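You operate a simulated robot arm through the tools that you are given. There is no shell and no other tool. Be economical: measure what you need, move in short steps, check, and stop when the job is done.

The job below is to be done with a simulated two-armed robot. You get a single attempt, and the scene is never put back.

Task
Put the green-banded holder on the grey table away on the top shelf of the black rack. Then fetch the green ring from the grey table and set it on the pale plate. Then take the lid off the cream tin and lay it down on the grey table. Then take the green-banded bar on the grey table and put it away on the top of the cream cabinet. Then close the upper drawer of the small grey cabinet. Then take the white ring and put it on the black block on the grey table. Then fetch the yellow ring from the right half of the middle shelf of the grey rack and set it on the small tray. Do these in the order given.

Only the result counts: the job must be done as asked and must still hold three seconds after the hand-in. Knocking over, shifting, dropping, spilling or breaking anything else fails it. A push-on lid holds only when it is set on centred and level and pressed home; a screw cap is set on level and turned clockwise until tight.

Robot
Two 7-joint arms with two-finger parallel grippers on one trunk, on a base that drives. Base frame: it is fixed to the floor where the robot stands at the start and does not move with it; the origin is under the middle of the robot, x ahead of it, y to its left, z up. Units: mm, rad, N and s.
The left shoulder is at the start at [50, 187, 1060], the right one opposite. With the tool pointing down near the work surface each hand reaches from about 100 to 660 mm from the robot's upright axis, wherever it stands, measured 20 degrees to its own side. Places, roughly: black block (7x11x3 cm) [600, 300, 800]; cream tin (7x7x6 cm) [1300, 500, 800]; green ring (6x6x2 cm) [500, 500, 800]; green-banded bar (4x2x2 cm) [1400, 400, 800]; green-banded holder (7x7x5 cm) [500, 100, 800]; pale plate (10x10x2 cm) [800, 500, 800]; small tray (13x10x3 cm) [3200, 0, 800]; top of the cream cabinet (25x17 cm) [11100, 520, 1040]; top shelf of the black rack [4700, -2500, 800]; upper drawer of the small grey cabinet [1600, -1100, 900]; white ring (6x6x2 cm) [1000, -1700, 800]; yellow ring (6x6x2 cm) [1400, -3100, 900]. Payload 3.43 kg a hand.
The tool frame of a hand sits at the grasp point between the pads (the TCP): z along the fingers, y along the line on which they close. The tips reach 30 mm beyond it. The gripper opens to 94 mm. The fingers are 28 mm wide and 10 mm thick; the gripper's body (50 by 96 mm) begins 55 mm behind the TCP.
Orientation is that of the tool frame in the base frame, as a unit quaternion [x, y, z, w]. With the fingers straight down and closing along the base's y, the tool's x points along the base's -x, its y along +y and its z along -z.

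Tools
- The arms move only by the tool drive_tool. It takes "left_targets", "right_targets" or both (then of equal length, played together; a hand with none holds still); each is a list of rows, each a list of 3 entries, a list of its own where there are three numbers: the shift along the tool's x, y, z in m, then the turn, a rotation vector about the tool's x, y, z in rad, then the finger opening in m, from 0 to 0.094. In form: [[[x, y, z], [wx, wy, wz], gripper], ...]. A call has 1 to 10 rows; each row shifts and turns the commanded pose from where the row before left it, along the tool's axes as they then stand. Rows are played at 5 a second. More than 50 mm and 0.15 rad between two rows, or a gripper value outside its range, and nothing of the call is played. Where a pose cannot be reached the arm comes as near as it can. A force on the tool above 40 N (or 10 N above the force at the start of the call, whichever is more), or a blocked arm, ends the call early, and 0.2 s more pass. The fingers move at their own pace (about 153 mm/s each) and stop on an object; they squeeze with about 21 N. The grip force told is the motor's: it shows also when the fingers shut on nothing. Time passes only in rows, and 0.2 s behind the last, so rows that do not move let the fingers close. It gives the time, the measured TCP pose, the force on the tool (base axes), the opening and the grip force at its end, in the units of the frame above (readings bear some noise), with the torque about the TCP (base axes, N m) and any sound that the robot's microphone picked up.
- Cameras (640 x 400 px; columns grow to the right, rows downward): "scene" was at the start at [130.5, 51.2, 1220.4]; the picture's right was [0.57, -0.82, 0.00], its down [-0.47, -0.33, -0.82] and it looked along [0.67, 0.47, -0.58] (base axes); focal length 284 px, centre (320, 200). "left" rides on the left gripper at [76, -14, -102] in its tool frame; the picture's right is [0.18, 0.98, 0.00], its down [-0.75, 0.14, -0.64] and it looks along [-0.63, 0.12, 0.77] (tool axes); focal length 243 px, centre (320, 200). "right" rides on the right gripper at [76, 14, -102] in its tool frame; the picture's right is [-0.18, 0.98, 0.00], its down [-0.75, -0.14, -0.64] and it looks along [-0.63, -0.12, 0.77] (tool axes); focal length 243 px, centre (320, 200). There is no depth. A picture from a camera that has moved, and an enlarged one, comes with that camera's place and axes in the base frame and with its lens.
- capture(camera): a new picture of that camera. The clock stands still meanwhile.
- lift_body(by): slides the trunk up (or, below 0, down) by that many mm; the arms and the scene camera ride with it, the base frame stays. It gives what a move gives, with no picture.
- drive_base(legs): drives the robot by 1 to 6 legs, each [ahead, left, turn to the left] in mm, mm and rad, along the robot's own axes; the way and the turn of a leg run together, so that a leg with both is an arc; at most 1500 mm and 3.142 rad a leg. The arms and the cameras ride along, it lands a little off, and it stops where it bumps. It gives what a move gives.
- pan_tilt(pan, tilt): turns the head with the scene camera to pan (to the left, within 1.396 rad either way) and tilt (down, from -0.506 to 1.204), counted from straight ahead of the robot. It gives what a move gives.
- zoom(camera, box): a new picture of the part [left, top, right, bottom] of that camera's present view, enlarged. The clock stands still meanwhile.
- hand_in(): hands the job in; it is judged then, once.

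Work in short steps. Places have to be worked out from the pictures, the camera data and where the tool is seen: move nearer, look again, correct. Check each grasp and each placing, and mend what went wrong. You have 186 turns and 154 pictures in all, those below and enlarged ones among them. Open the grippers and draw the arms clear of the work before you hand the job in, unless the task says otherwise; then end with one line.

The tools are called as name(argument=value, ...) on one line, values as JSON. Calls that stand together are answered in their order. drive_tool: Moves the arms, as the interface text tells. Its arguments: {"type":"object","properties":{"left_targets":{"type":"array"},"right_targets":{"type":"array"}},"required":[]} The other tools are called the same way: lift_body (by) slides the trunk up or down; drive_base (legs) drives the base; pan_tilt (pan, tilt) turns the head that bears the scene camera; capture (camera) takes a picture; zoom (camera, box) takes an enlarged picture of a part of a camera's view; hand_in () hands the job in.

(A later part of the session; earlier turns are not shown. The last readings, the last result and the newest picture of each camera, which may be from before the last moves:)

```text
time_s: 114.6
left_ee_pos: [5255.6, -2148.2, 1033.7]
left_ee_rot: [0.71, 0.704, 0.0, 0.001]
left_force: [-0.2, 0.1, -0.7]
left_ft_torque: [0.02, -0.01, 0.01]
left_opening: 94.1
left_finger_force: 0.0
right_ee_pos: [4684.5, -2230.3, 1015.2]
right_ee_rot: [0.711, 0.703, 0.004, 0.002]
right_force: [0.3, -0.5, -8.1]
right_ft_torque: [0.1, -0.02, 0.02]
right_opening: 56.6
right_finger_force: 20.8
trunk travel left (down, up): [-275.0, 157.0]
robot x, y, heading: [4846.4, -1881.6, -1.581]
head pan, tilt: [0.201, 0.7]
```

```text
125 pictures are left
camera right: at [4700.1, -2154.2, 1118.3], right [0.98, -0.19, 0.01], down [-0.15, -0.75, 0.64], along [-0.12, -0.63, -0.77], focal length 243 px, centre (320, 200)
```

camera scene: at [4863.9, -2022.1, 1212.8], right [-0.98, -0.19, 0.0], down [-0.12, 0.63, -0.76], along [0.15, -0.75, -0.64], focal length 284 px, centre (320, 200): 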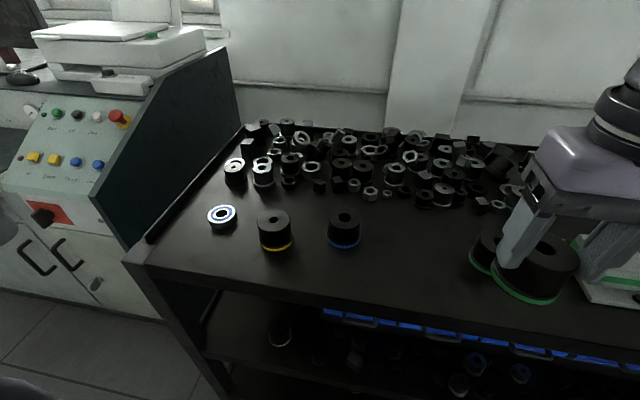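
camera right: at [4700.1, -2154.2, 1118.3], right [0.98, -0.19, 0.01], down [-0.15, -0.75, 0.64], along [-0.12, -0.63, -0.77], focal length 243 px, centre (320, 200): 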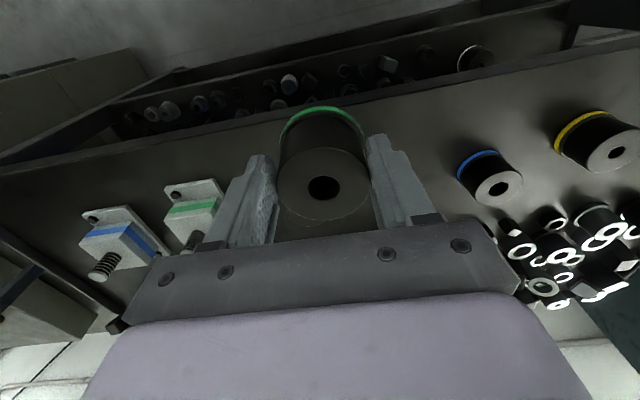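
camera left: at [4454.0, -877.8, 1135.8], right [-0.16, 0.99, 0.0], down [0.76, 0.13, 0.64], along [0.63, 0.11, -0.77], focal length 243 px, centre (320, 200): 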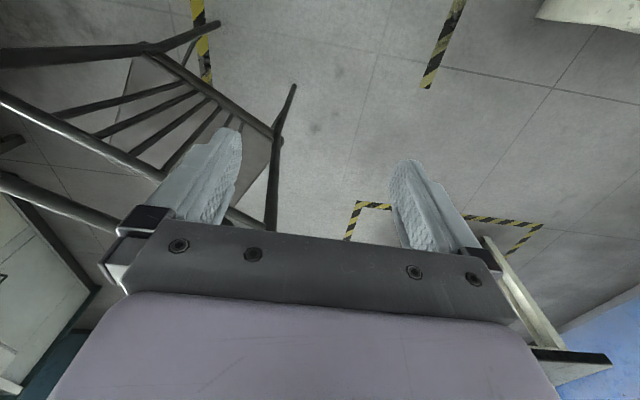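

A clear gap lies between the blue and green holders at about (4763, -2420). Moving the held holder above it.

drive_tool(right_targets=[[[-0.0378, 0.0156, 0], [0, 0, 0], 0.03], [[-0.0378, 0.0156, 0.02], [0, 0, 0], 0.03], [[-0.0378, 0.0156, 0.025], [0, 0, 0], 0.03], [[-0.0378, 0.0156, 0.028], [0, 0, 0], 0.03], [[-0.0378, 0.0156, 0.028], [0, 0, 0], 0.03], [[0, 0, 0.03], [0, 0, 0], 0.03], [[0, 0, 0], [0, 0, 0], 0.03]])

capture(camera="right")

capture(camera="scene")

```text
time_s: 116.2
left_ee_pos: [5255.5, -2147.3, 1032.1]
left_ee_rot: [0.71, 0.704, -0.002, 0.001]
left_force: [-0.5, 0.2, -0.7]
left_ft_torque: [0.02, -0.01, 0.01]
left_opening: 94.0
left_finger_force: 0.1
right_ee_pos: [4763.2, -2419.2, 882.7]
right_ee_rot: [0.711, 0.704, 0.002, 0.003]
right_force: [0.4, 0.4, 0.3]
right_ft_torque: [-0.18, 0.07, -0.02]
right_opening: 56.6
right_finger_force: 20.9
trunk travel left (down, up): [-275.0, 157.0]
robot x, y, heading: [4846.1, -1878.3, -1.577]
head pan, tilt: [0.201, 0.7]
```

```text
124 pictures are left
camera right: at [4778.3, -2344.1, 987.3], right [0.98, -0.19, 0.01], down [-0.15, -0.75, 0.64], along [-0.12, -0.63, -0.77], focal length 243 px, centre (320, 200)
```

right: 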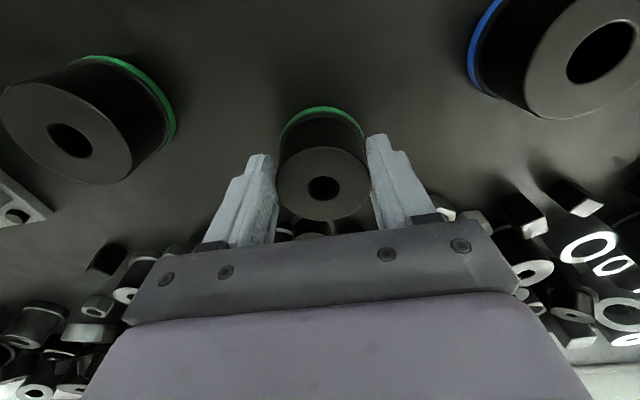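

```text
123 pictures are left
camera scene: at [4864.0, -2021.6, 1213.1], right [-0.98, -0.19, 0.0], down [-0.12, 0.63, -0.77], along [0.15, -0.75, -0.64], focal length 284 px, centre (320, 200)
```

scene: 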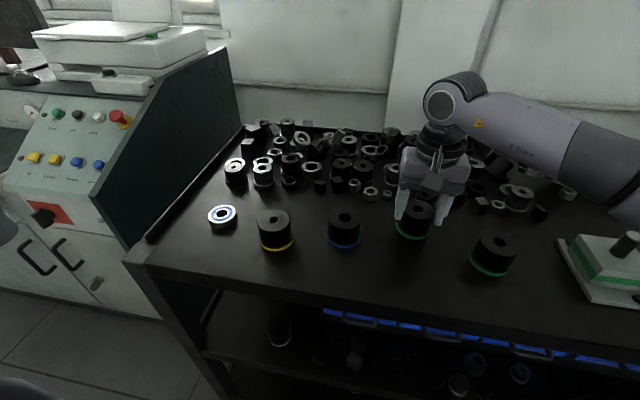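

The force dropped to zero, so the holder already touches the shelf (z≈840). A small press-down to confirm before release.

drive_tool(right_targets=[[[0, 0, 0.002], [0, 0, 0], 0.03], [[0, 0, 0], [0, 0, 0], 0.03]])

```text
time_s: 116.8
left_ee_pos: [5255.5, -2148.3, 1035.1]
left_ee_rot: [0.71, 0.704, -0.001, 0.001]
left_force: [0.0, -0.5, 0.1]
left_ft_torque: [0.01, -0.02, 0.0]
left_opening: 93.8
left_finger_force: 0.1
right_ee_pos: [4763.6, -2419.2, 882.5]
right_ee_rot: [0.709, 0.705, 0.003, 0.005]
right_force: [0.2, 0.5, 9.8]
right_ft_torque: [-0.62, 0.14, 0.03]
right_opening: 56.2
right_finger_force: 20.7
trunk travel left (down, up): [-275.0, 157.0]
robot x, y, heading: [4842.7, -1883.9, -1.576]
head pan, tilt: [0.201, 0.7]
```

Contact confirmed. Back off the extra press, release to 75 mm, and rise.

drive_tool(right_targets=[[[0, 0, -0.002], [0, 0, 0], 0.03], [[0, 0, 0], [0, 0, 0], 0.075], [[0, 0, 0], [0, 0, 0], 0.08], [[0, 0, -0.03], [0, 0, 0], 0.08], [[0, 0, -0.04], [0, 0, 0], 0.08], [[0, 0, -0.045], [0, 0, 0], 0.08], [[0.03, 0, -0.03], [0, 0, 0], 0.08], [[0.045, 0, 0], [0, 0, 0], 0.08], [[0.045, 0, 0], [0, 0, 0], 0.08], [[0.045, 0, 0], [0, 0, 0], 0.08]])

capture(camera="scene")

```text
time_s: 119.0
left_ee_pos: [5254.3, -2147.4, 1032.5]
left_ee_rot: [0.709, 0.705, 0.0, 0.0]
left_force: [-0.1, -0.6, 0.1]
left_ft_torque: [0.01, -0.01, 0.0]
left_opening: 94.0
left_finger_force: 0.1
right_ee_pos: [4763.9, -2254.1, 1028.9]
right_ee_rot: [0.711, 0.703, 0.004, 0.003]
right_force: [0.5, -0.1, -1.5]
right_ft_torque: [-0.02, 0.02, -0.02]
right_opening: 80.0
right_finger_force: 0.1
trunk travel left (down, up): [-275.0, 157.0]
robot x, y, heading: [4852.2, -1877.7, -1.573]
head pan, tilt: [0.201, 0.7]
```

```text
122 pictures are left
camera scene: at [4864.1, -2021.5, 1213.0], right [-0.98, -0.19, 0.0], down [-0.12, 0.63, -0.77], along [0.15, -0.75, -0.64], focal length 284 px, centre (320, 200)
```

scene: 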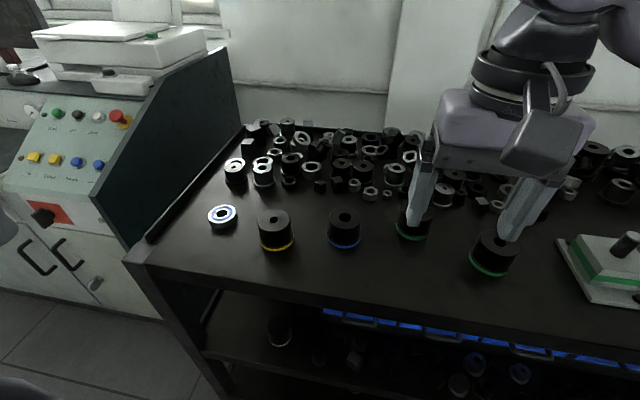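

The holder stands upright on the shelf. Retracing the route: turn back, out past the bin, and up to y≈-480.

drive_base(legs=[[0, 0, 1.573], [700, 0, 0], [700, 0, 0], [0, 700, 0], [0, 690, 0]])

```text
time_s: 142.4
left_ee_pos: [6539.2, -97.0, 1033.0]
left_ee_rot: [0.017, 1.0, 0.001, 0.002]
left_force: [0.0, -0.5, -0.5]
left_ft_torque: [0.01, -0.02, 0.0]
left_opening: 93.8
left_finger_force: 0.0
right_ee_pos: [6633.3, -590.9, 1028.7]
right_ee_rot: [0.018, 1.0, 0.004, -0.001]
right_force: [0.4, 0.0, -0.7]
right_ft_torque: [-0.03, -0.03, 0.0]
right_opening: 80.2
right_finger_force: 0.0
trunk travel left (down, up): [-275.0, 157.0]
robot x, y, heading: [6258.1, -499.1, -0.028]
head pan, tilt: [0.201, 0.7]
```

Reversing along the aisle toward the grey table.

drive_base(legs=[[0, 0, 0.028], [-1250, -20, 0], [-1250, -60, 0], [-900, -60, 0]])

```text
time_s: 159.3
left_ee_pos: [3129.1, -233.5, 1033.8]
left_ee_rot: [0.001, 1.0, 0.001, 0.001]
left_force: [0.1, 0.7, 0.1]
left_ft_torque: [-0.01, -0.02, 0.0]
left_opening: 94.1
left_finger_force: 0.0
right_ee_pos: [3239.1, -724.6, 1028.9]
right_ee_rot: [0.001, 1.0, 0.004, -0.001]
right_force: [-0.9, -0.7, -1.1]
right_ft_torque: [0.01, -0.01, 0.01]
right_opening: 80.0
right_finger_force: 0.0
trunk travel left (down, up): [-275.0, 157.0]
robot x, y, heading: [2861.5, -640.1, -0.002]
head pan, tilt: [0.201, 0.7]
```

Continue to x≈0, slide left past the table front to y≈1000, to work from the table's left side.

drive_base(legs=[[-1430, 0, 0.002], [-1430, 0, 0], [0, 800, 0], [0, 840, 0]])

pan_tilt(pan=-0.2, tilt=0.5)

capture(camera="scene")

```text
time_s: 187.2
left_ee_pos: [280.3, 1407.5, 1033.0]
left_ee_rot: [-0.006, 1.0, 0.0, 0.001]
left_force: [0.2, -0.3, 0.5]
left_ft_torque: [-0.03, 0.0, 0.02]
left_opening: 93.9
left_finger_force: 0.1
right_ee_pos: [395.1, 920.4, 1028.5]
right_ee_rot: [-0.004, 1.0, 0.005, -0.001]
right_force: [-0.6, -0.1, -0.7]
right_ft_torque: [0.0, -0.01, -0.01]
right_opening: 79.9
right_finger_force: 0.0
trunk travel left (down, up): [-275.0, 157.0]
robot x, y, heading: [20.0, 996.8, 0.01]
head pan, tilt: [0.201, 0.7]
```

```text
time_s: 188.1
left_ee_pos: [279.7, 1408.6, 1034.4]
left_ee_rot: [-0.005, 1.0, -0.001, 0.001]
left_force: [0.4, -0.7, 0.0]
left_ft_torque: [0.03, 0.02, 0.0]
left_opening: 94.2
left_finger_force: 0.1
right_ee_pos: [396.3, 918.5, 1029.2]
right_ee_rot: [-0.004, 1.0, 0.005, 0.0]
right_force: [1.2, 0.1, 0.2]
right_ft_torque: [-0.01, -0.03, 0.02]
right_opening: 80.2
right_finger_force: 0.2
trunk travel left (down, up): [-275.0, 157.0]
robot x, y, heading: [22.7, 1000.2, 0.01]
head pan, tilt: [-0.201, 0.499]
```

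```text
121 pictures are left
camera scene: at [168.1, 980.9, 1230.6], right [-0.19, -0.98, 0.0], down [-0.47, 0.09, -0.88], along [0.86, -0.16, -0.48], focal length 284 px, centre (320, 200)
```

scene: 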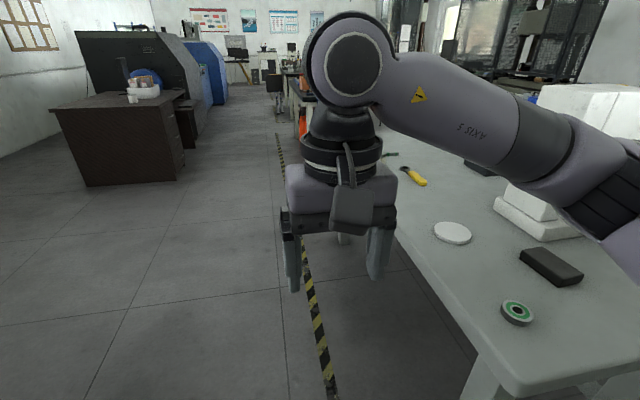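

Turning to face the table from its left side and sliding along to x≈600.

drive_base(legs=[[0, 0, -1.58], [0, 560, 0]])

pan_tilt(pan=0.1, tilt=0.75)

capture(camera="scene")

capture(camera="right")

```text
time_s: 197.3
left_ee_pos: [981.6, 730.4, 1032.1]
left_ee_rot: [0.708, 0.706, -0.001, 0.0]
left_force: [0.6, 0.3, -0.3]
left_ft_torque: [0.02, -0.04, 0.01]
left_opening: 93.9
left_finger_force: 0.1
right_ee_pos: [490.5, 621.5, 1029.4]
right_ee_rot: [0.709, 0.705, 0.004, 0.003]
right_force: [0.7, -0.1, 0.2]
right_ft_torque: [0.02, -0.01, -0.01]
right_opening: 80.0
right_finger_force: 0.0
trunk travel left (down, up): [-275.0, 157.0]
robot x, y, heading: [572.8, 990.5, -1.572]
head pan, tilt: [-0.201, 0.499]
```

```text
time_s: 198.1
left_ee_pos: [981.6, 730.5, 1033.7]
left_ee_rot: [0.708, 0.706, -0.001, 0.001]
left_force: [0.1, 0.5, -1.2]
left_ft_torque: [0.0, -0.01, -0.01]
left_opening: 94.1
left_finger_force: 0.0
right_ee_pos: [491.0, 621.6, 1029.2]
right_ee_rot: [0.709, 0.705, 0.004, 0.002]
right_force: [1.2, -0.3, -0.3]
right_ft_torque: [0.0, 0.0, 0.02]
right_opening: 79.8
right_finger_force: 0.1
trunk travel left (down, up): [-275.0, 157.0]
robot x, y, heading: [575.1, 993.2, -1.574]
head pan, tilt: [0.099, 0.75]
```

```text
120 pictures are left
camera scene: at [580.9, 855.5, 1208.7], right [-1.0, -0.1, 0.0], down [-0.07, 0.68, -0.73], along [0.07, -0.73, -0.68], focal length 284 px, centre (320, 200)
```

scene: 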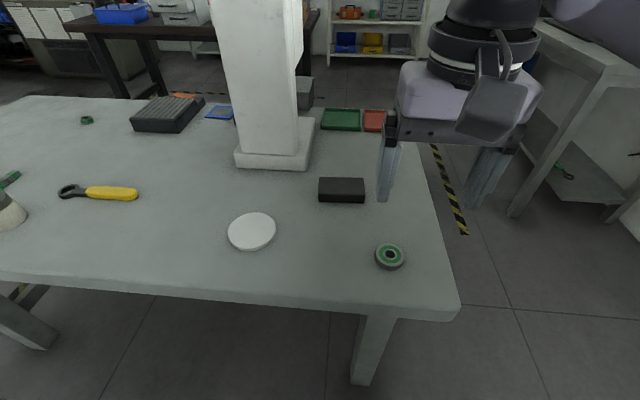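

```text
119 pictures are left
camera right: at [505.2, 697.4, 1132.8], right [0.98, -0.19, 0.01], down [-0.15, -0.75, 0.64], along [-0.11, -0.63, -0.77], focal length 243 px, centre (320, 200)
```

right: 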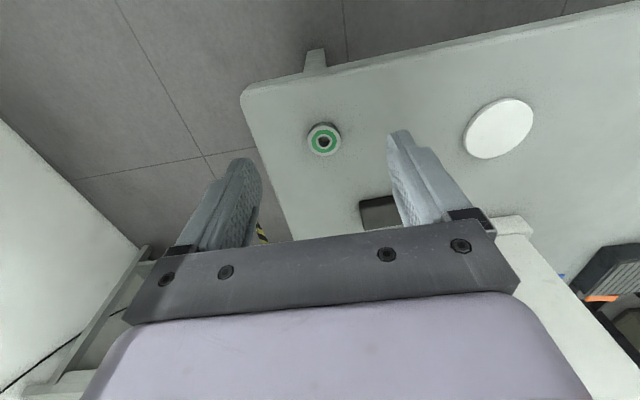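

Both views put the ring at about (481, 521), top z≈768. Moving the right hand above it at z≈860.

drive_tool(right_targets=[[[-0.025, -0.0025, 0.035], [0, 0, 0], 0.094], [[-0.025, -0.0025, 0.035], [0, 0, 0], 0.094], [[-0.025, -0.0025, 0.035], [0, 0, 0], 0.094], [[-0.025, -0.0025, 0.035], [0, 0, 0], 0.094], [[0, 0, 0.029], [0, 0, 0], 0.094], [[0, 0, 0], [0, 0, 0], 0.094]])

capture(camera="right")

```text
time_s: 199.5
left_ee_pos: [982.4, 730.4, 1033.7]
left_ee_rot: [0.708, 0.707, 0.0, 0.001]
left_force: [0.6, -0.5, -0.8]
left_ft_torque: [0.03, -0.01, -0.03]
left_opening: 94.1
left_finger_force: 0.1
right_ee_pos: [480.6, 521.5, 860.2]
right_ee_rot: [0.709, 0.705, 0.004, 0.002]
right_force: [-0.3, 0.0, 0.3]
right_ft_torque: [0.0, -0.01, -0.02]
right_opening: 94.1
right_finger_force: 0.1
trunk travel left (down, up): [-275.0, 157.0]
robot x, y, heading: [574.4, 996.5, -1.572]
head pan, tilt: [0.099, 0.75]
```

```text
118 pictures are left
camera right: at [495.0, 597.4, 964.7], right [0.98, -0.19, 0.01], down [-0.15, -0.75, 0.64], along [-0.11, -0.63, -0.77], focal length 243 px, centre (320, 200)
```

right: 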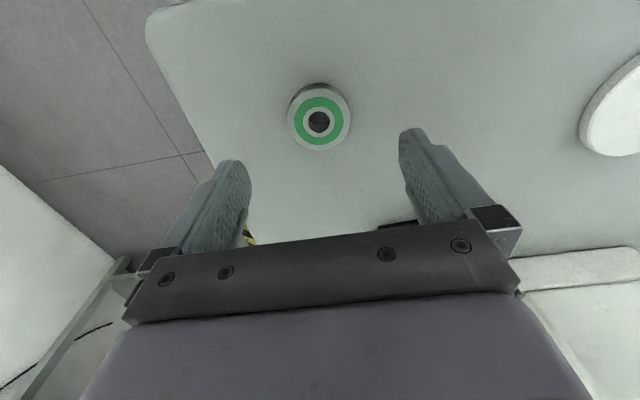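

Well centred. Descend to z≈786 and check for contact before closing.

drive_tool(right_targets=[[[0, 0.002, 0.03], [0, 0, 0], 0.094], [[0, 0, 0.03], [0, 0, 0], 0.094], [[0, 0, 0.008], [0, 0, 0], 0.094], [[0, 0, 0.006], [0, 0, 0], 0.094], [[0, 0, 0], [0, 0, 0], 0.094]])

capture(camera="right")

```text
time_s: 200.7
left_ee_pos: [981.2, 730.9, 1033.6]
left_ee_rot: [0.708, 0.707, -0.001, 0.001]
left_force: [-0.2, -0.3, 0.4]
left_ft_torque: [0.04, -0.02, -0.03]
left_opening: 94.0
left_finger_force: 0.0
right_ee_pos: [483.1, 522.9, 786.9]
right_ee_rot: [0.709, 0.705, 0.004, 0.003]
right_force: [-0.6, 0.0, 0.0]
right_ft_torque: [-0.01, 0.02, -0.02]
right_opening: 94.4
right_finger_force: 0.1
trunk travel left (down, up): [-275.0, 157.0]
robot x, y, heading: [574.2, 996.2, -1.568]
head pan, tilt: [0.099, 0.75]
```

```text
117 pictures are left
camera right: at [497.5, 598.7, 890.3], right [0.98, -0.19, 0.01], down [-0.15, -0.75, 0.64], along [-0.11, -0.63, -0.77], focal length 243 px, centre (320, 200)
```

right: 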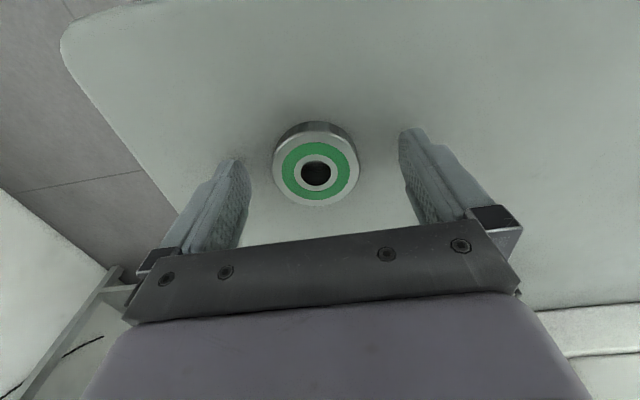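

Aligned with no contact. Lower 3 mm more and close.

drive_tool(right_targets=[[[0, 0, 0.003], [0, 0, 0], 0.094], [[0, 0, 0], [0, 0, 0], 0.03], [[0, 0, 0], [0, 0, 0], 0.03], [[0, 0, 0], [0, 0, 0], 0.03], [[0, 0, -0.04], [0, 0, 0], 0.03], [[0, 0, -0.04], [0, 0, 0], 0.03], [[0, 0, 0], [0, 0, 0], 0.03]])

capture(camera="right")

capture(camera="scene")

```text
time_s: 202.3
left_ee_pos: [982.1, 729.9, 1033.1]
left_ee_rot: [0.708, 0.706, -0.001, 0.001]
left_force: [-0.8, 0.5, -0.5]
left_ft_torque: [-0.01, 0.01, 0.0]
left_opening: 93.8
left_finger_force: 0.2
right_ee_pos: [484.9, 519.4, 862.5]
right_ee_rot: [0.709, 0.705, 0.004, 0.002]
right_force: [0.5, 0.3, -2.3]
right_ft_torque: [0.01, -0.01, 0.04]
right_opening: 52.0
right_finger_force: 21.0
trunk travel left (down, up): [-275.0, 157.0]
robot x, y, heading: [575.1, 995.1, -1.571]
head pan, tilt: [0.099, 0.75]
```

```text
116 pictures are left
camera right: at [498.6, 595.9, 966.9], right [0.98, -0.19, 0.01], down [-0.15, -0.75, 0.64], along [-0.12, -0.63, -0.77], focal length 243 px, centre (320, 200)
```

right: 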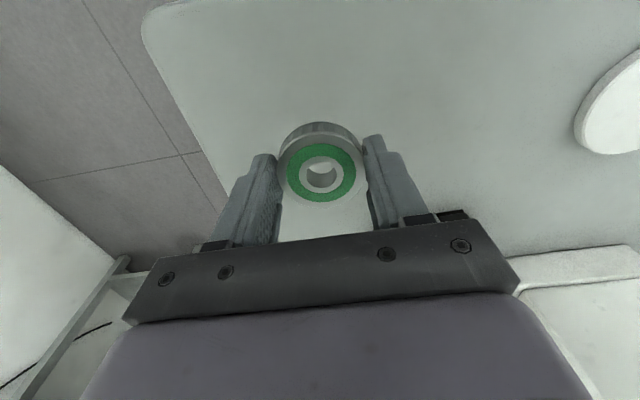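

```text
115 pictures are left
camera scene: at [580.9, 855.4, 1208.6], right [-1.0, -0.1, 0.0], down [-0.07, 0.68, -0.73], along [0.07, -0.73, -0.68], focal length 284 px, centre (320, 200)
```

scene: 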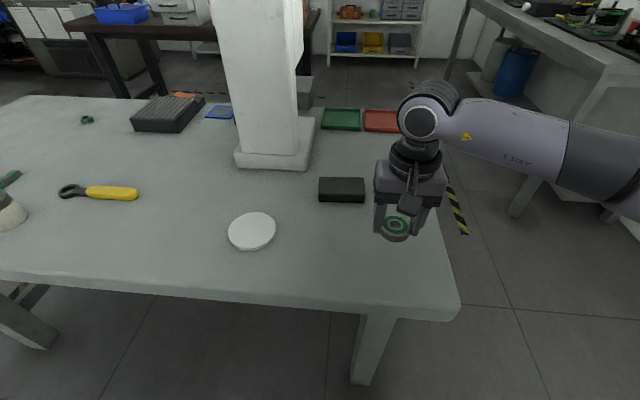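

Ring is held. Driving 320 mm along the table (+x) so the plate (~(758, 489)) lies in the right hand's zone.

drive_base(legs=[[0, 320, 0]])

capture(camera="right")

capture(camera="scene")

```text
time_s: 205.6
left_ee_pos: [1295.7, 730.0, 1033.3]
left_ee_rot: [0.708, 0.706, 0.0, 0.0]
left_force: [-0.1, -0.8, -0.1]
left_ft_torque: [0.0, -0.01, 0.01]
left_opening: 94.2
left_finger_force: 0.1
right_ee_pos: [798.4, 518.9, 862.5]
right_ee_rot: [0.709, 0.705, 0.003, 0.002]
right_force: [-0.3, 0.2, -2.5]
right_ft_torque: [0.02, 0.01, 0.0]
right_opening: 51.8
right_finger_force: 20.8
trunk travel left (down, up): [-275.0, 157.0]
robot x, y, heading: [887.2, 998.4, -1.574]
head pan, tilt: [0.099, 0.75]
```

```text
114 pictures are left
camera right: at [812.3, 595.3, 966.6], right [0.98, -0.19, 0.01], down [-0.15, -0.75, 0.64], along [-0.12, -0.63, -0.77], focal length 243 px, centre (320, 200)
```

right: 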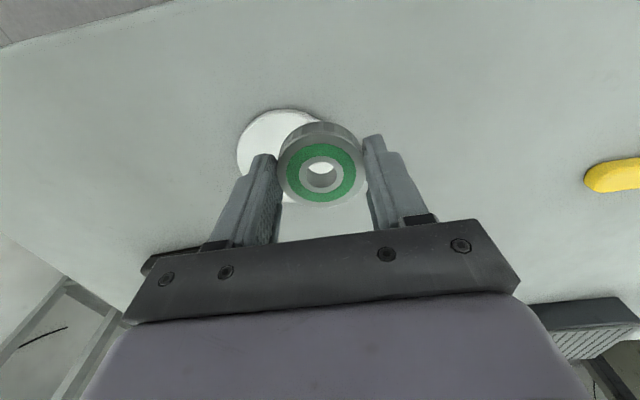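

```text
113 pictures are left
camera scene: at [894.7, 854.9, 1208.6], right [-1.0, -0.1, 0.0], down [-0.07, 0.68, -0.73], along [0.07, -0.73, -0.68], focal length 284 px, centre (320, 200)
```

scene: 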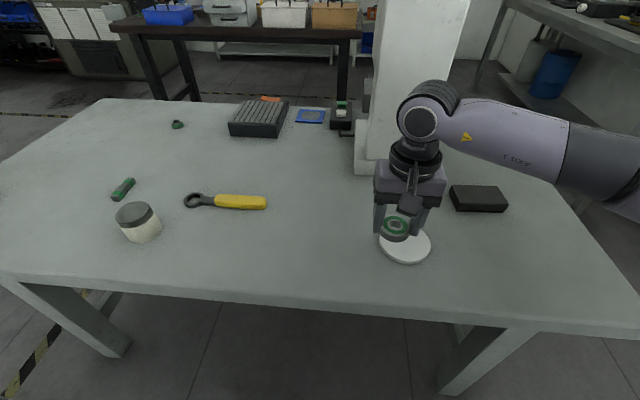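

Plate centre estimated at (762, 485). Move over it, lower partway and check.

drive_tool(right_targets=[[[-0.017, -0.018, 0], [0, 0, 0], 0.03], [[-0.017, -0.018, 0.01], [0, 0, 0], 0.03], [[0, 0, 0.02], [0, 0, 0], 0.03], [[0, 0, 0], [0, 0, 0], 0.03]])

capture(camera="right")

zoom(camera="scene", box=[330, 160, 490, 260])

```text
time_s: 206.6
left_ee_pos: [1295.8, 729.1, 1034.2]
left_ee_rot: [0.708, 0.706, 0.0, 0.001]
left_force: [-1.2, 0.4, 0.7]
left_ft_torque: [-0.01, 0.01, 0.0]
left_opening: 94.1
left_finger_force: 0.2
right_ee_pos: [761.3, 486.0, 831.5]
right_ee_rot: [0.71, 0.705, 0.004, 0.003]
right_force: [0.5, 0.0, -1.8]
right_ft_torque: [0.0, -0.01, 0.02]
right_opening: 51.9
right_finger_force: 20.5
trunk travel left (down, up): [-275.0, 157.0]
robot x, y, heading: [885.7, 995.3, -1.576]
head pan, tilt: [0.099, 0.75]
```

```text
112 pictures are left
camera right: at [775.8, 561.5, 935.5], right [0.98, -0.19, 0.01], down [-0.15, -0.75, 0.64], along [-0.11, -0.63, -0.77], focal length 243 px, centre (320, 200)
```

right: 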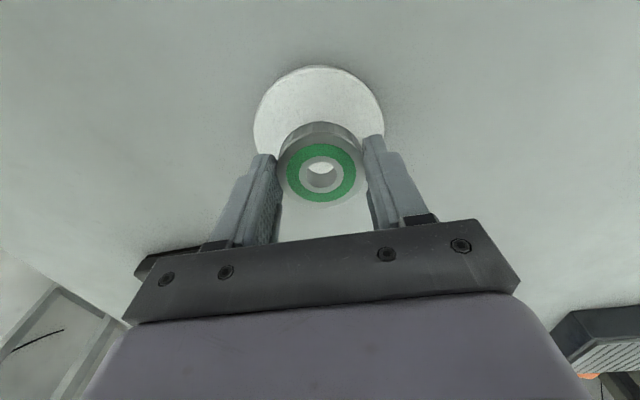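

```text
4.00 times, centred on (410, 210) of scene
camera zoom: at [894.5, 854.9, 1208.6], right [-1.0, -0.1, 0.0], down [-0.07, 0.68, -0.73], along [0.07, -0.73, -0.68], focal length 1136 px, centre (-40, 160)
```

zoom: 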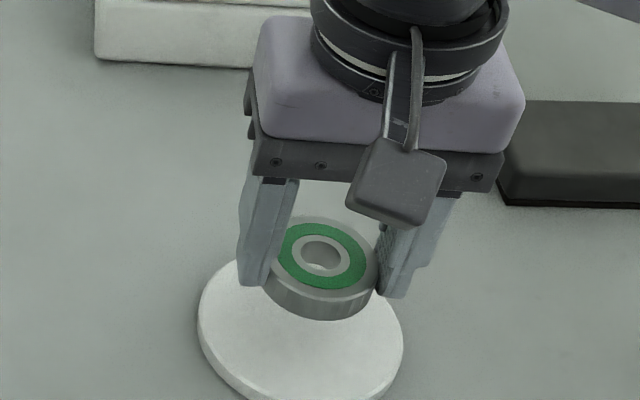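

Plate centre refined to (762, 480). Shift 5 mm and descend toward contact.

drive_tool(right_targets=[[[-0.005, 0, 0.012], [0, 0, 0], 0.03], [[0, 0, 0.012], [0, 0, 0], 0.03], [[0, 0, 0.004], [0, 0, 0], 0.03], [[0, 0, 0], [0, 0, 0], 0.03]])

zoom(camera="scene", box=[330, 180, 490, 280])

```text
time_s: 207.6
left_ee_pos: [1295.6, 729.0, 1032.6]
left_ee_rot: [0.707, 0.707, -0.001, 0.001]
left_force: [-0.1, -0.6, 0.0]
left_ft_torque: [0.02, 0.0, 0.03]
left_opening: 93.8
left_finger_force: 0.2
right_ee_pos: [761.5, 482.2, 803.9]
right_ee_rot: [0.709, 0.705, 0.003, 0.003]
right_force: [0.4, 0.4, -1.6]
right_ft_torque: [0.02, -0.02, 0.02]
right_opening: 51.6
right_finger_force: 20.8
trunk travel left (down, up): [-275.0, 157.0]
robot x, y, heading: [887.6, 998.3, -1.568]
head pan, tilt: [0.099, 0.75]
```

```text
4.00 times, centred on (410, 230) of scene
camera zoom: at [894.5, 854.9, 1208.6], right [-1.0, -0.1, 0.0], down [-0.07, 0.68, -0.73], along [0.07, -0.73, -0.68], focal length 1136 px, centre (-40, 80)
```

zoom: 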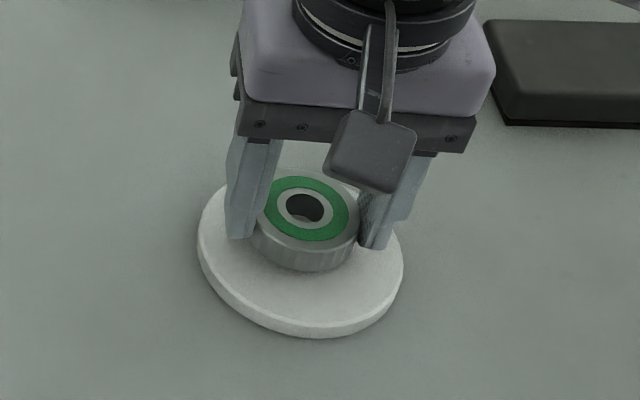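

Well centred over the plate. Final lowering in small steps.

drive_tool(right_targets=[[[0, 0, 0.003], [0, 0, 0], 0.03], [[0, 0, 0.003], [0, 0, 0], 0.03], [[0, 0, 0], [0, 0, 0], 0.03]])

```text
time_s: 208.4
left_ee_pos: [1294.4, 730.1, 1032.5]
left_ee_rot: [0.707, 0.707, -0.001, 0.001]
left_force: [0.3, -1.2, -0.8]
left_ft_torque: [-0.01, 0.0, -0.03]
left_opening: 93.9
left_finger_force: 0.0
right_ee_pos: [762.3, 481.4, 797.0]
right_ee_rot: [0.709, 0.705, 0.003, 0.003]
right_force: [0.3, -1.2, -2.2]
right_ft_torque: [0.04, 0.02, 0.01]
right_opening: 51.7
right_finger_force: 21.1
trunk travel left (down, up): [-275.0, 157.0]
robot x, y, heading: [892.1, 997.1, -1.571]
head pan, tilt: [0.099, 0.75]
```

Not yet touching; continue down in 2 mm steps.

drive_tool(right_targets=[[[0, 0, 0.002], [0, 0, 0], 0.03], [[0, 0, 0.002], [0, 0, 0], 0.03], [[0, 0, 0], [0, 0, 0], 0.03]])

zoom(camera="scene", box=[350, 190, 470, 265])

```text
time_s: 209.2
left_ee_pos: [1295.9, 730.7, 1034.3]
left_ee_rot: [0.708, 0.706, 0.0, 0.001]
left_force: [1.0, 0.9, -1.1]
left_ft_torque: [0.02, 0.04, 0.01]
left_opening: 94.0
left_finger_force: 0.1
right_ee_pos: [762.2, 480.1, 794.9]
right_ee_rot: [0.709, 0.705, 0.003, 0.004]
right_force: [-1.3, -0.1, 6.7]
right_ft_torque: [0.17, 0.2, 0.02]
right_opening: 51.5
right_finger_force: 21.1
trunk travel left (down, up): [-275.0, 157.0]
robot x, y, heading: [885.0, 992.0, -1.575]
head pan, tilt: [0.099, 0.75]
```

```text
5.33 times, centred on (410, 228) of scene
camera zoom: at [894.6, 855.6, 1208.9], right [-1.0, -0.1, 0.0], down [-0.07, 0.68, -0.73], along [0.07, -0.73, -0.68], focal length 1515 px, centre (-160, 53)
```

zoom: 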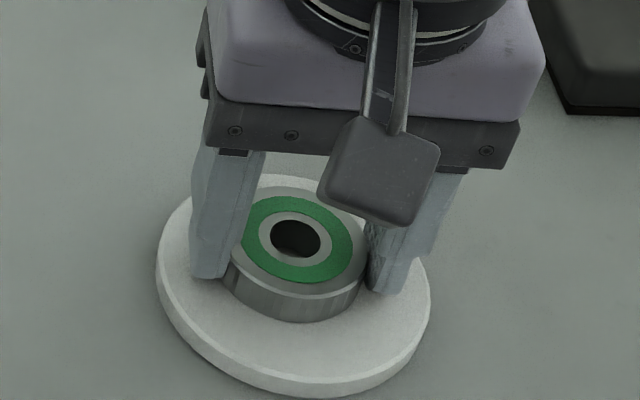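

Contact reached at z≈795. Ease 1.5 mm, open slowly to 72 mm, then rise.

drive_tool(right_targets=[[[0, 0, -0.0015], [0, 0, 0], 0.03], [[0, 0, 0], [0, 0, 0], 0.06], [[0, 0, 0], [0, 0, 0], 0.075], [[0, 0, -0.03], [0, 0, 0], 0.08], [[0, 0, -0.045], [0, 0, 0], 0.08], [[0, 0, -0.045], [0, 0, 0], 0.08], [[0, 0, -0.045], [0, 0, 0], 0.08], [[0.04, 0, -0.03], [0, 0, 0], 0.08], [[0.045, 0, 0], [0, 0, 0], 0.08]])

capture(camera="scene")

```text
time_s: 211.2
left_ee_pos: [1295.1, 731.0, 1033.7]
left_ee_rot: [0.707, 0.707, -0.001, 0.001]
left_force: [-0.2, -1.1, -0.5]
left_ft_torque: [0.01, 0.0, 0.02]
left_opening: 94.3
left_finger_force: 0.1
right_ee_pos: [761.7, 564.7, 992.2]
right_ee_rot: [0.708, 0.706, 0.003, 0.001]
right_force: [0.9, 0.5, 0.8]
right_ft_torque: [0.02, 0.03, 0.01]
right_opening: 79.8
right_finger_force: 0.1
trunk travel left (down, up): [-275.0, 157.0]
robot x, y, heading: [885.5, 996.4, -1.573]
head pan, tilt: [0.099, 0.75]
```

```text
108 pictures are left
camera scene: at [894.5, 855.2, 1208.7], right [-1.0, -0.1, 0.0], down [-0.07, 0.68, -0.73], along [0.07, -0.73, -0.68], focal length 284 px, centre (320, 200)
```

scene: 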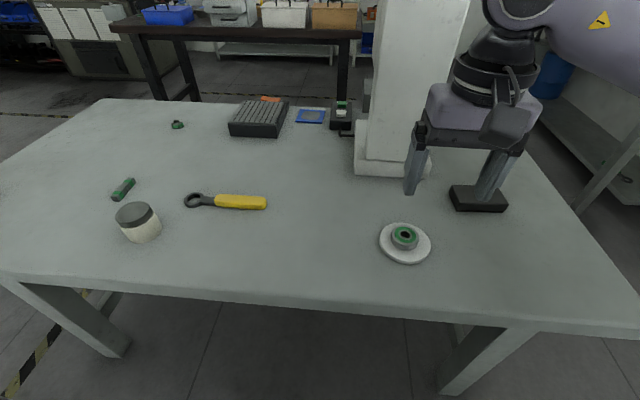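

The ring sits on the plate. Next the tin at about (1278, 523); moving along the table to x≈1390 and a little closer.

drive_base(legs=[[0, 505, 0], [45, 0, 0]])

pan_tilt(pan=-0.1, tilt=0.9)

capture(camera="scene")

capture(camera="right")

```text
time_s: 216.7
left_ee_pos: [1799.6, 682.7, 1033.2]
left_ee_rot: [0.708, 0.706, 0.0, 0.0]
left_force: [0.6, 0.0, 0.1]
left_ft_torque: [0.0, 0.0, 0.01]
left_opening: 93.7
left_finger_force: 0.0
right_ee_pos: [1265.2, 519.0, 992.5]
right_ee_rot: [0.709, 0.705, 0.004, 0.002]
right_force: [-0.4, -0.1, -0.2]
right_ft_torque: [0.02, 0.0, -0.03]
right_opening: 80.0
right_finger_force: 0.1
trunk travel left (down, up): [-275.0, 157.0]
robot x, y, heading: [1389.3, 948.2, -1.578]
head pan, tilt: [0.099, 0.75]
```

```text
time_s: 217.4
left_ee_pos: [1799.1, 683.8, 1034.1]
left_ee_rot: [0.708, 0.706, -0.001, 0.001]
left_force: [-0.2, 0.3, 0.9]
left_ft_torque: [0.01, -0.01, -0.01]
left_opening: 94.1
left_finger_force: 0.0
right_ee_pos: [1266.4, 518.5, 992.4]
right_ee_rot: [0.709, 0.705, 0.004, 0.002]
right_force: [0.4, 0.4, -0.2]
right_ft_torque: [0.03, 0.0, 0.04]
right_opening: 80.0
right_finger_force: 0.0
trunk travel left (down, up): [-275.0, 157.0]
robot x, y, heading: [1389.5, 945.9, -1.571]
head pan, tilt: [-0.099, 0.901]
```

```text
107 pictures are left
camera scene: at [1383.4, 816.5, 1196.8], right [-0.99, 0.1, 0.0], down [0.08, 0.78, -0.62], along [-0.06, -0.62, -0.78], focal length 284 px, centre (320, 200)
```

scene: 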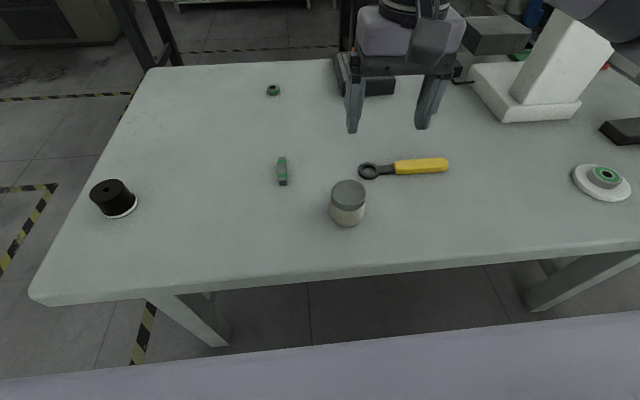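

```text
106 pictures are left
camera right: at [1280.8, 595.2, 1095.6], right [0.98, -0.19, 0.01], down [-0.15, -0.75, 0.64], along [-0.12, -0.63, -0.77], focal length 243 px, centre (320, 200)
```

right: 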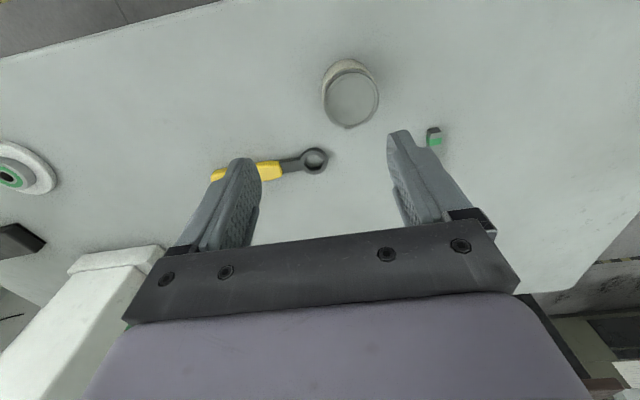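

Tin lid at about (1301, 501), top z≈811. Zooming in to see how the lid fits.

zoom(camera="scene", box=[300, 160, 396, 240])

```text
5.00 times, centred on (348, 200) of scene
camera zoom: at [1383.4, 816.5, 1196.8], right [-0.99, 0.1, 0.0], down [0.08, 0.78, -0.62], along [-0.06, -0.62, -0.78], focal length 1420 px, centre (180, 200)
```

zoom: 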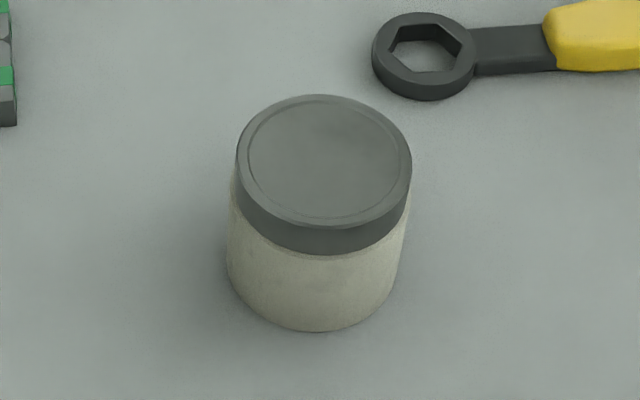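

A smooth push-type lid, ~15 mm tall, ~62 mm wide. Moving right hand above it.

drive_tool(right_targets=[[[-0.006, 0.012, 0.035], [0, 0, 0], 0.094], [[-0.006, 0.012, 0.035], [0, 0, 0], 0.094], [[-0.0055, 0.011, 0.035], [0, 0, 0], 0.094], [[0, 0, 0.027], [0, 0, 0], 0.094], [[0, 0, 0], [0, 0, 0], 0.094]])

capture(camera="right")

```text
time_s: 218.6
left_ee_pos: [1799.1, 684.4, 1033.4]
left_ee_rot: [0.708, 0.706, 0.0, 0.001]
left_force: [0.1, 0.0, -0.4]
left_ft_torque: [-0.03, 0.02, -0.01]
left_opening: 94.5
left_finger_force: 0.1
right_ee_pos: [1305.0, 501.9, 860.5]
right_ee_rot: [0.709, 0.705, 0.004, 0.003]
right_force: [0.7, -0.3, 0.7]
right_ft_torque: [-0.02, -0.01, -0.02]
right_opening: 94.2
right_finger_force: 0.1
trunk travel left (down, up): [-275.0, 157.0]
robot x, y, heading: [1393.6, 947.2, -1.571]
head pan, tilt: [-0.099, 0.901]
```

```text
104 pictures are left
camera right: at [1318.2, 577.8, 963.6], right [0.98, -0.19, 0.01], down [-0.15, -0.75, 0.64], along [-0.12, -0.63, -0.77], focal length 243 px, centre (320, 200)
```

right: 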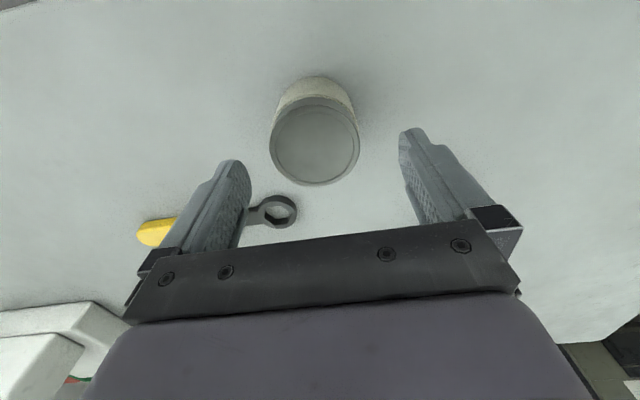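

Lid centre is at (1300.5, 501.7). Shift -4.5 mm, descend to z≈829, grip gently.

drive_tool(right_targets=[[[0, -0.0045, 0.016], [0, 0, 0], 0.094], [[0, 0, 0.0155], [0, 0, 0], 0.094], [[0, 0, 0], [0, 0, 0], 0.094], [[0, 0, 0], [0, 0, 0], 0.04], [[0, 0, 0], [0, 0, 0], 0.04], [[0, 0, 0], [0, 0, 0], 0.04]])

zoom(camera="scene", box=[288, 140, 408, 240])

```text
time_s: 220.0
left_ee_pos: [1799.4, 683.9, 1033.3]
left_ee_rot: [0.708, 0.706, 0.0, 0.001]
left_force: [0.5, 0.4, 0.8]
left_ft_torque: [0.02, -0.03, 0.01]
left_opening: 93.9
left_finger_force: 0.1
right_ee_pos: [1299.2, 502.3, 829.5]
right_ee_rot: [0.709, 0.705, 0.004, 0.002]
right_force: [1.6, -0.9, 0.6]
right_ft_torque: [-0.01, -0.01, 0.0]
right_opening: 60.1
right_finger_force: 21.3
trunk travel left (down, up): [-275.0, 157.0]
robot x, y, heading: [1391.2, 948.7, -1.575]
head pan, tilt: [-0.099, 0.901]
```

```text
4.00 times, centred on (348, 190) of scene
camera zoom: at [1383.5, 816.6, 1196.8], right [-0.99, 0.1, 0.0], down [0.08, 0.78, -0.62], along [-0.06, -0.62, -0.78], focal length 1136 px, centre (208, 240)
```

zoom: 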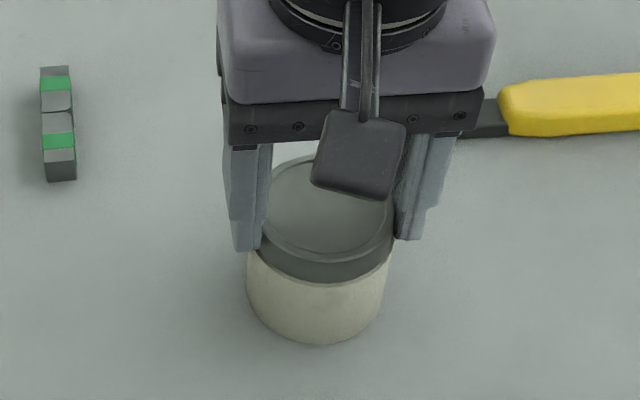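

Gripping only the lid (60 mm). Pull up slightly and read the force.

drive_tool(right_targets=[[[0, 0, -0.002], [0, 0, 0], 0.04], [[0, 0, -0.002], [0, 0, 0], 0.04], [[0, 0, 0], [0, 0, 0], 0.04]])

zoom(camera="scene", box=[288, 140, 408, 240])

```text
time_s: 220.8
left_ee_pos: [1800.6, 684.0, 1031.9]
left_ee_rot: [0.709, 0.705, -0.001, 0.001]
left_force: [0.1, 0.2, 0.3]
left_ft_torque: [-0.02, 0.03, 0.0]
left_opening: 94.1
left_finger_force: 0.1
right_ee_pos: [1297.3, 502.0, 832.1]
right_ee_rot: [0.709, 0.705, 0.003, 0.002]
right_force: [1.0, 0.2, -2.2]
right_ft_torque: [0.03, 0.0, 0.0]
right_opening: 60.3
right_finger_force: 20.8
trunk travel left (down, up): [-275.0, 157.0]
robot x, y, heading: [1389.1, 947.9, -1.571]
head pan, tilt: [-0.099, 0.901]
```

```text
4.00 times, centred on (348, 190) of scene
camera zoom: at [1383.3, 816.4, 1196.7], right [-0.99, 0.1, 0.0], down [0.08, 0.78, -0.62], along [-0.06, -0.62, -0.78], focal length 1136 px, centre (208, 240)
```

zoom: 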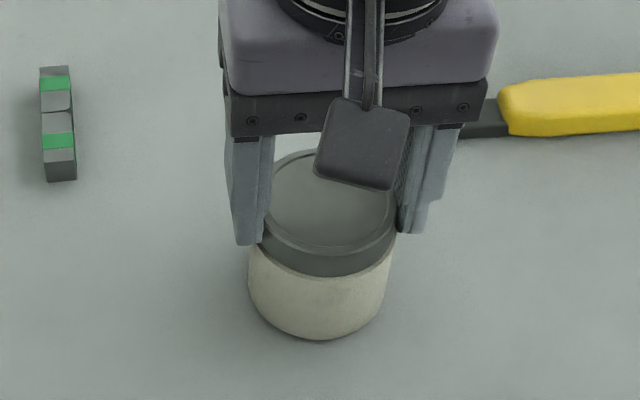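

The whole tin lifts with the lid (≈2 N), so it is a tight lid: I need the left hand to hold the body. I'll lower the tin back while starting to reorient the left hand (yaw first) to approach from the side.

drive_tool(left_targets=[[[0, 0, 0], [0, 0, -0.15], 0.094], [[0, 0, 0], [0, 0, -0.15], 0.094], [[0, 0, 0], [0, 0, -0.15], 0.094], [[0, 0, 0], [0, 0, -0.15], 0.094], [[0, 0, 0], [0, 0, -0.15], 0.094], [[0, 0, 0], [0, 0, -0.15], 0.094], [[0, 0, 0], [0, 0, -0.15], 0.094], [[0, 0, 0], [0, 0, -0.15], 0.094], [[0, 0, 0], [0, 0, -0.15], 0.094], [[0, 0, 0], [0, 0, -0.15], 0.094]], right_targets=[[[0, 0, 0.0026], [0, 0, 0], 0.04], [[0, 0, 0], [0, 0, 0], 0.04], [[0, 0, 0], [0, 0, 0], 0.04], [[0, 0, 0], [0, 0, 0], 0.04], [[0, 0, 0], [0, 0, 0], 0.04], [[0, 0, 0], [0, 0, 0], 0.04], [[0, 0, 0], [0, 0, 0], 0.04], [[0, 0, 0], [0, 0, 0], 0.04], [[0, 0, 0], [0, 0, 0], 0.04], [[0, 0, 0], [0, 0, 0], 0.04]])

```text
time_s: 223.0
left_ee_pos: [1799.5, 684.2, 1033.1]
left_ee_rot: [0.036, 0.999, 0.0, 0.001]
left_force: [0.3, 0.3, 0.0]
left_ft_torque: [-0.01, 0.04, -0.03]
left_opening: 94.0
left_finger_force: 0.1
right_ee_pos: [1299.5, 501.6, 830.9]
right_ee_rot: [0.709, 0.705, 0.004, 0.003]
right_force: [-0.2, 0.5, -2.9]
right_ft_torque: [0.02, 0.02, -0.01]
right_opening: 60.2
right_finger_force: 21.2
trunk travel left (down, up): [-275.0, 157.0]
robot x, y, heading: [1390.2, 947.4, -1.572]
head pan, tilt: [-0.099, 0.901]
```

Yaw worked. Now tilt the left hand ~70° and lower the right the last bit.

drive_tool(left_targets=[[[0, 0, 0], [0, 0, -0.072], 0.094], [[0, 0, 0], [0, 0.136, 0], 0.094], [[0, 0, 0], [0, 0.136, 0], 0.094], [[0, 0, 0], [0, 0.136, 0], 0.094], [[0, 0, 0], [0, 0.136, 0], 0.094], [[0, 0, 0], [0, 0.136, 0], 0.094], [[0, 0, 0], [0, 0.136, 0], 0.094], [[0, 0, 0], [0, 0.136, 0], 0.094], [[0, 0, 0], [0, 0.136, 0], 0.094], [[0, 0, 0], [0, 0.136, 0], 0.094]], right_targets=[[[0, 0, 0.0015], [0, 0, 0], 0.04], [[0, 0, 0], [0, 0, 0], 0.04], [[0, 0, 0], [0, 0, 0], 0.04], [[0, 0, 0], [0, 0, 0], 0.04], [[0, 0, 0], [0, 0, 0], 0.04], [[0, 0, 0], [0, 0, 0], 0.04], [[0, 0, 0], [0, 0, 0], 0.04], [[0, 0, 0], [0, 0, 0], 0.04], [[0, 0, 0], [0, 0, 0], 0.04], [[0, 0, 0], [0, 0, 0], 0.04]])

pan_tilt(pan=0.3, tilt=0.75)

capture(camera="scene")

```text
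time_s: 225.2
left_ee_pos: [1799.4, 683.5, 1033.1]
left_ee_rot: [0.002, 0.818, 0.001, -0.575]
left_force: [-1.1, -0.7, -0.1]
left_ft_torque: [0.02, 0.04, 0.03]
left_opening: 94.1
left_finger_force: 0.1
right_ee_pos: [1297.1, 501.6, 828.5]
right_ee_rot: [0.709, 0.705, 0.003, 0.003]
right_force: [1.5, -0.3, 0.2]
right_ft_torque: [-0.03, -0.04, -0.05]
right_opening: 60.4
right_finger_force: 21.2
trunk travel left (down, up): [-275.0, 157.0]
robot x, y, heading: [1389.6, 950.2, -1.57]
head pan, tilt: [-0.099, 0.901]
```

```text
time_s: 226.1
left_ee_pos: [1798.6, 683.9, 1033.3]
left_ee_rot: [0.001, 0.819, 0.0, -0.574]
left_force: [-0.2, 0.1, -1.3]
left_ft_torque: [0.02, 0.0, 0.02]
left_opening: 94.3
left_finger_force: 0.0
right_ee_pos: [1298.2, 501.7, 828.9]
right_ee_rot: [0.709, 0.705, 0.003, 0.002]
right_force: [0.2, 0.6, 0.3]
right_ft_torque: [0.06, 0.05, 0.01]
right_opening: 60.4
right_finger_force: 21.1
trunk travel left (down, up): [-275.0, 157.0]
robot x, y, heading: [1392.4, 948.6, -1.573]
head pan, tilt: [0.3, 0.75]
```

```text
101 pictures are left
camera scene: at [1415.3, 812.5, 1208.6], right [-0.96, -0.29, 0.0], down [-0.2, 0.65, -0.73], along [0.21, -0.7, -0.68], focal length 284 px, centre (320, 200)
```

scene: 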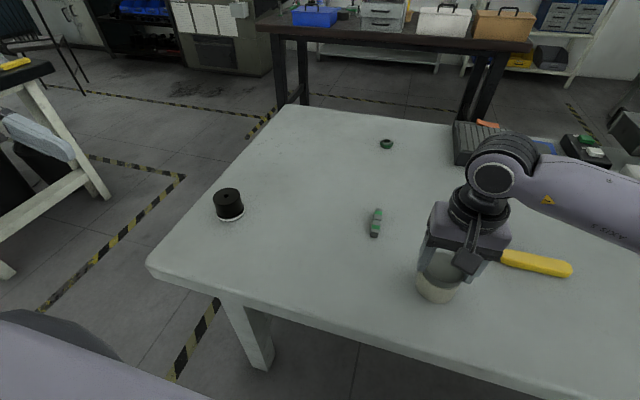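

Left hand is oriented. Moving it to a pre-approach point (1500, 502, 900), clear of the bar and the white-banded holder.

drive_tool(left_targets=[[[-0.0029, -0.02275, 0.0408], [0, 0, 0], 0.094], [[-0.0029, -0.02275, 0.0408], [0, 0, 0], 0.094], [[-0.0029, -0.02275, 0.0408], [0, 0, 0], 0.094], [[-0.0029, -0.02275, 0.0408], [0, 0, 0], 0.094], [[-0.0029, -0.02275, 0.0408], [0, 0, 0], 0.094], [[-0.0029, -0.02275, 0.0408], [0, 0, 0], 0.094], [[-0.0029, -0.02275, 0.0408], [0, 0, 0], 0.094], [[-0.0029, -0.02275, 0.0408], [0, 0, 0], 0.094], [[0, 0, 0], [0, 0, 0], 0.094]])

capture(camera="left")

capture(camera="scene")

```text
time_s: 228.1
left_ee_pos: [1498.4, 502.3, 897.7]
left_ee_rot: [0.001, 0.818, 0.0, -0.575]
left_force: [0.1, 0.2, -0.4]
left_ft_torque: [-0.02, -0.03, -0.03]
left_opening: 94.0
left_finger_force: 0.0
right_ee_pos: [1297.0, 502.0, 829.4]
right_ee_rot: [0.709, 0.705, 0.003, 0.002]
right_force: [0.1, 0.1, 1.0]
right_ft_torque: [0.03, 0.03, 0.0]
right_opening: 60.1
right_finger_force: 21.2
trunk travel left (down, up): [-275.0, 157.0]
robot x, y, heading: [1391.7, 949.7, -1.572]
head pan, tilt: [0.3, 0.75]
```

```text
100 pictures are left
camera left: at [1570.4, 488.4, 1005.3], right [-0.06, 0.98, 0.17], down [0.86, 0.14, -0.49], along [-0.51, 0.12, -0.85], focal length 243 px, centre (320, 200)
```

left: 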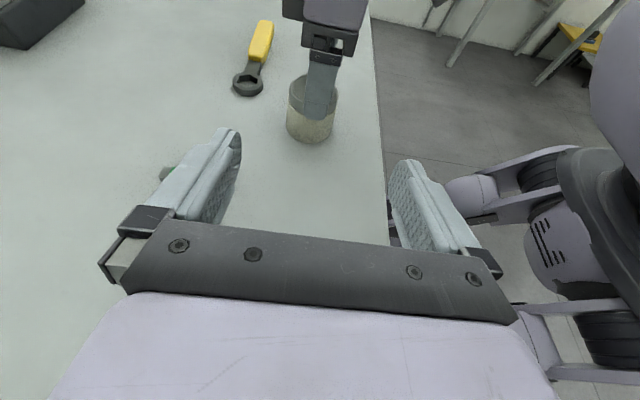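

```text
99 pictures are left
camera scene: at [1415.3, 812.4, 1208.7], right [-0.96, -0.29, 0.0], down [-0.2, 0.65, -0.73], along [0.21, -0.7, -0.68], focal length 284 px, centre (320, 200)
```

scene: 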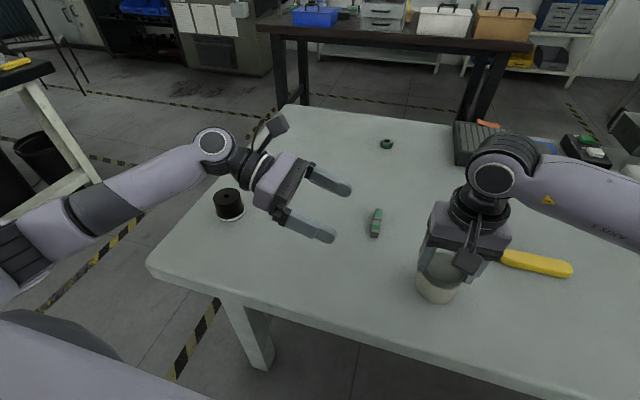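

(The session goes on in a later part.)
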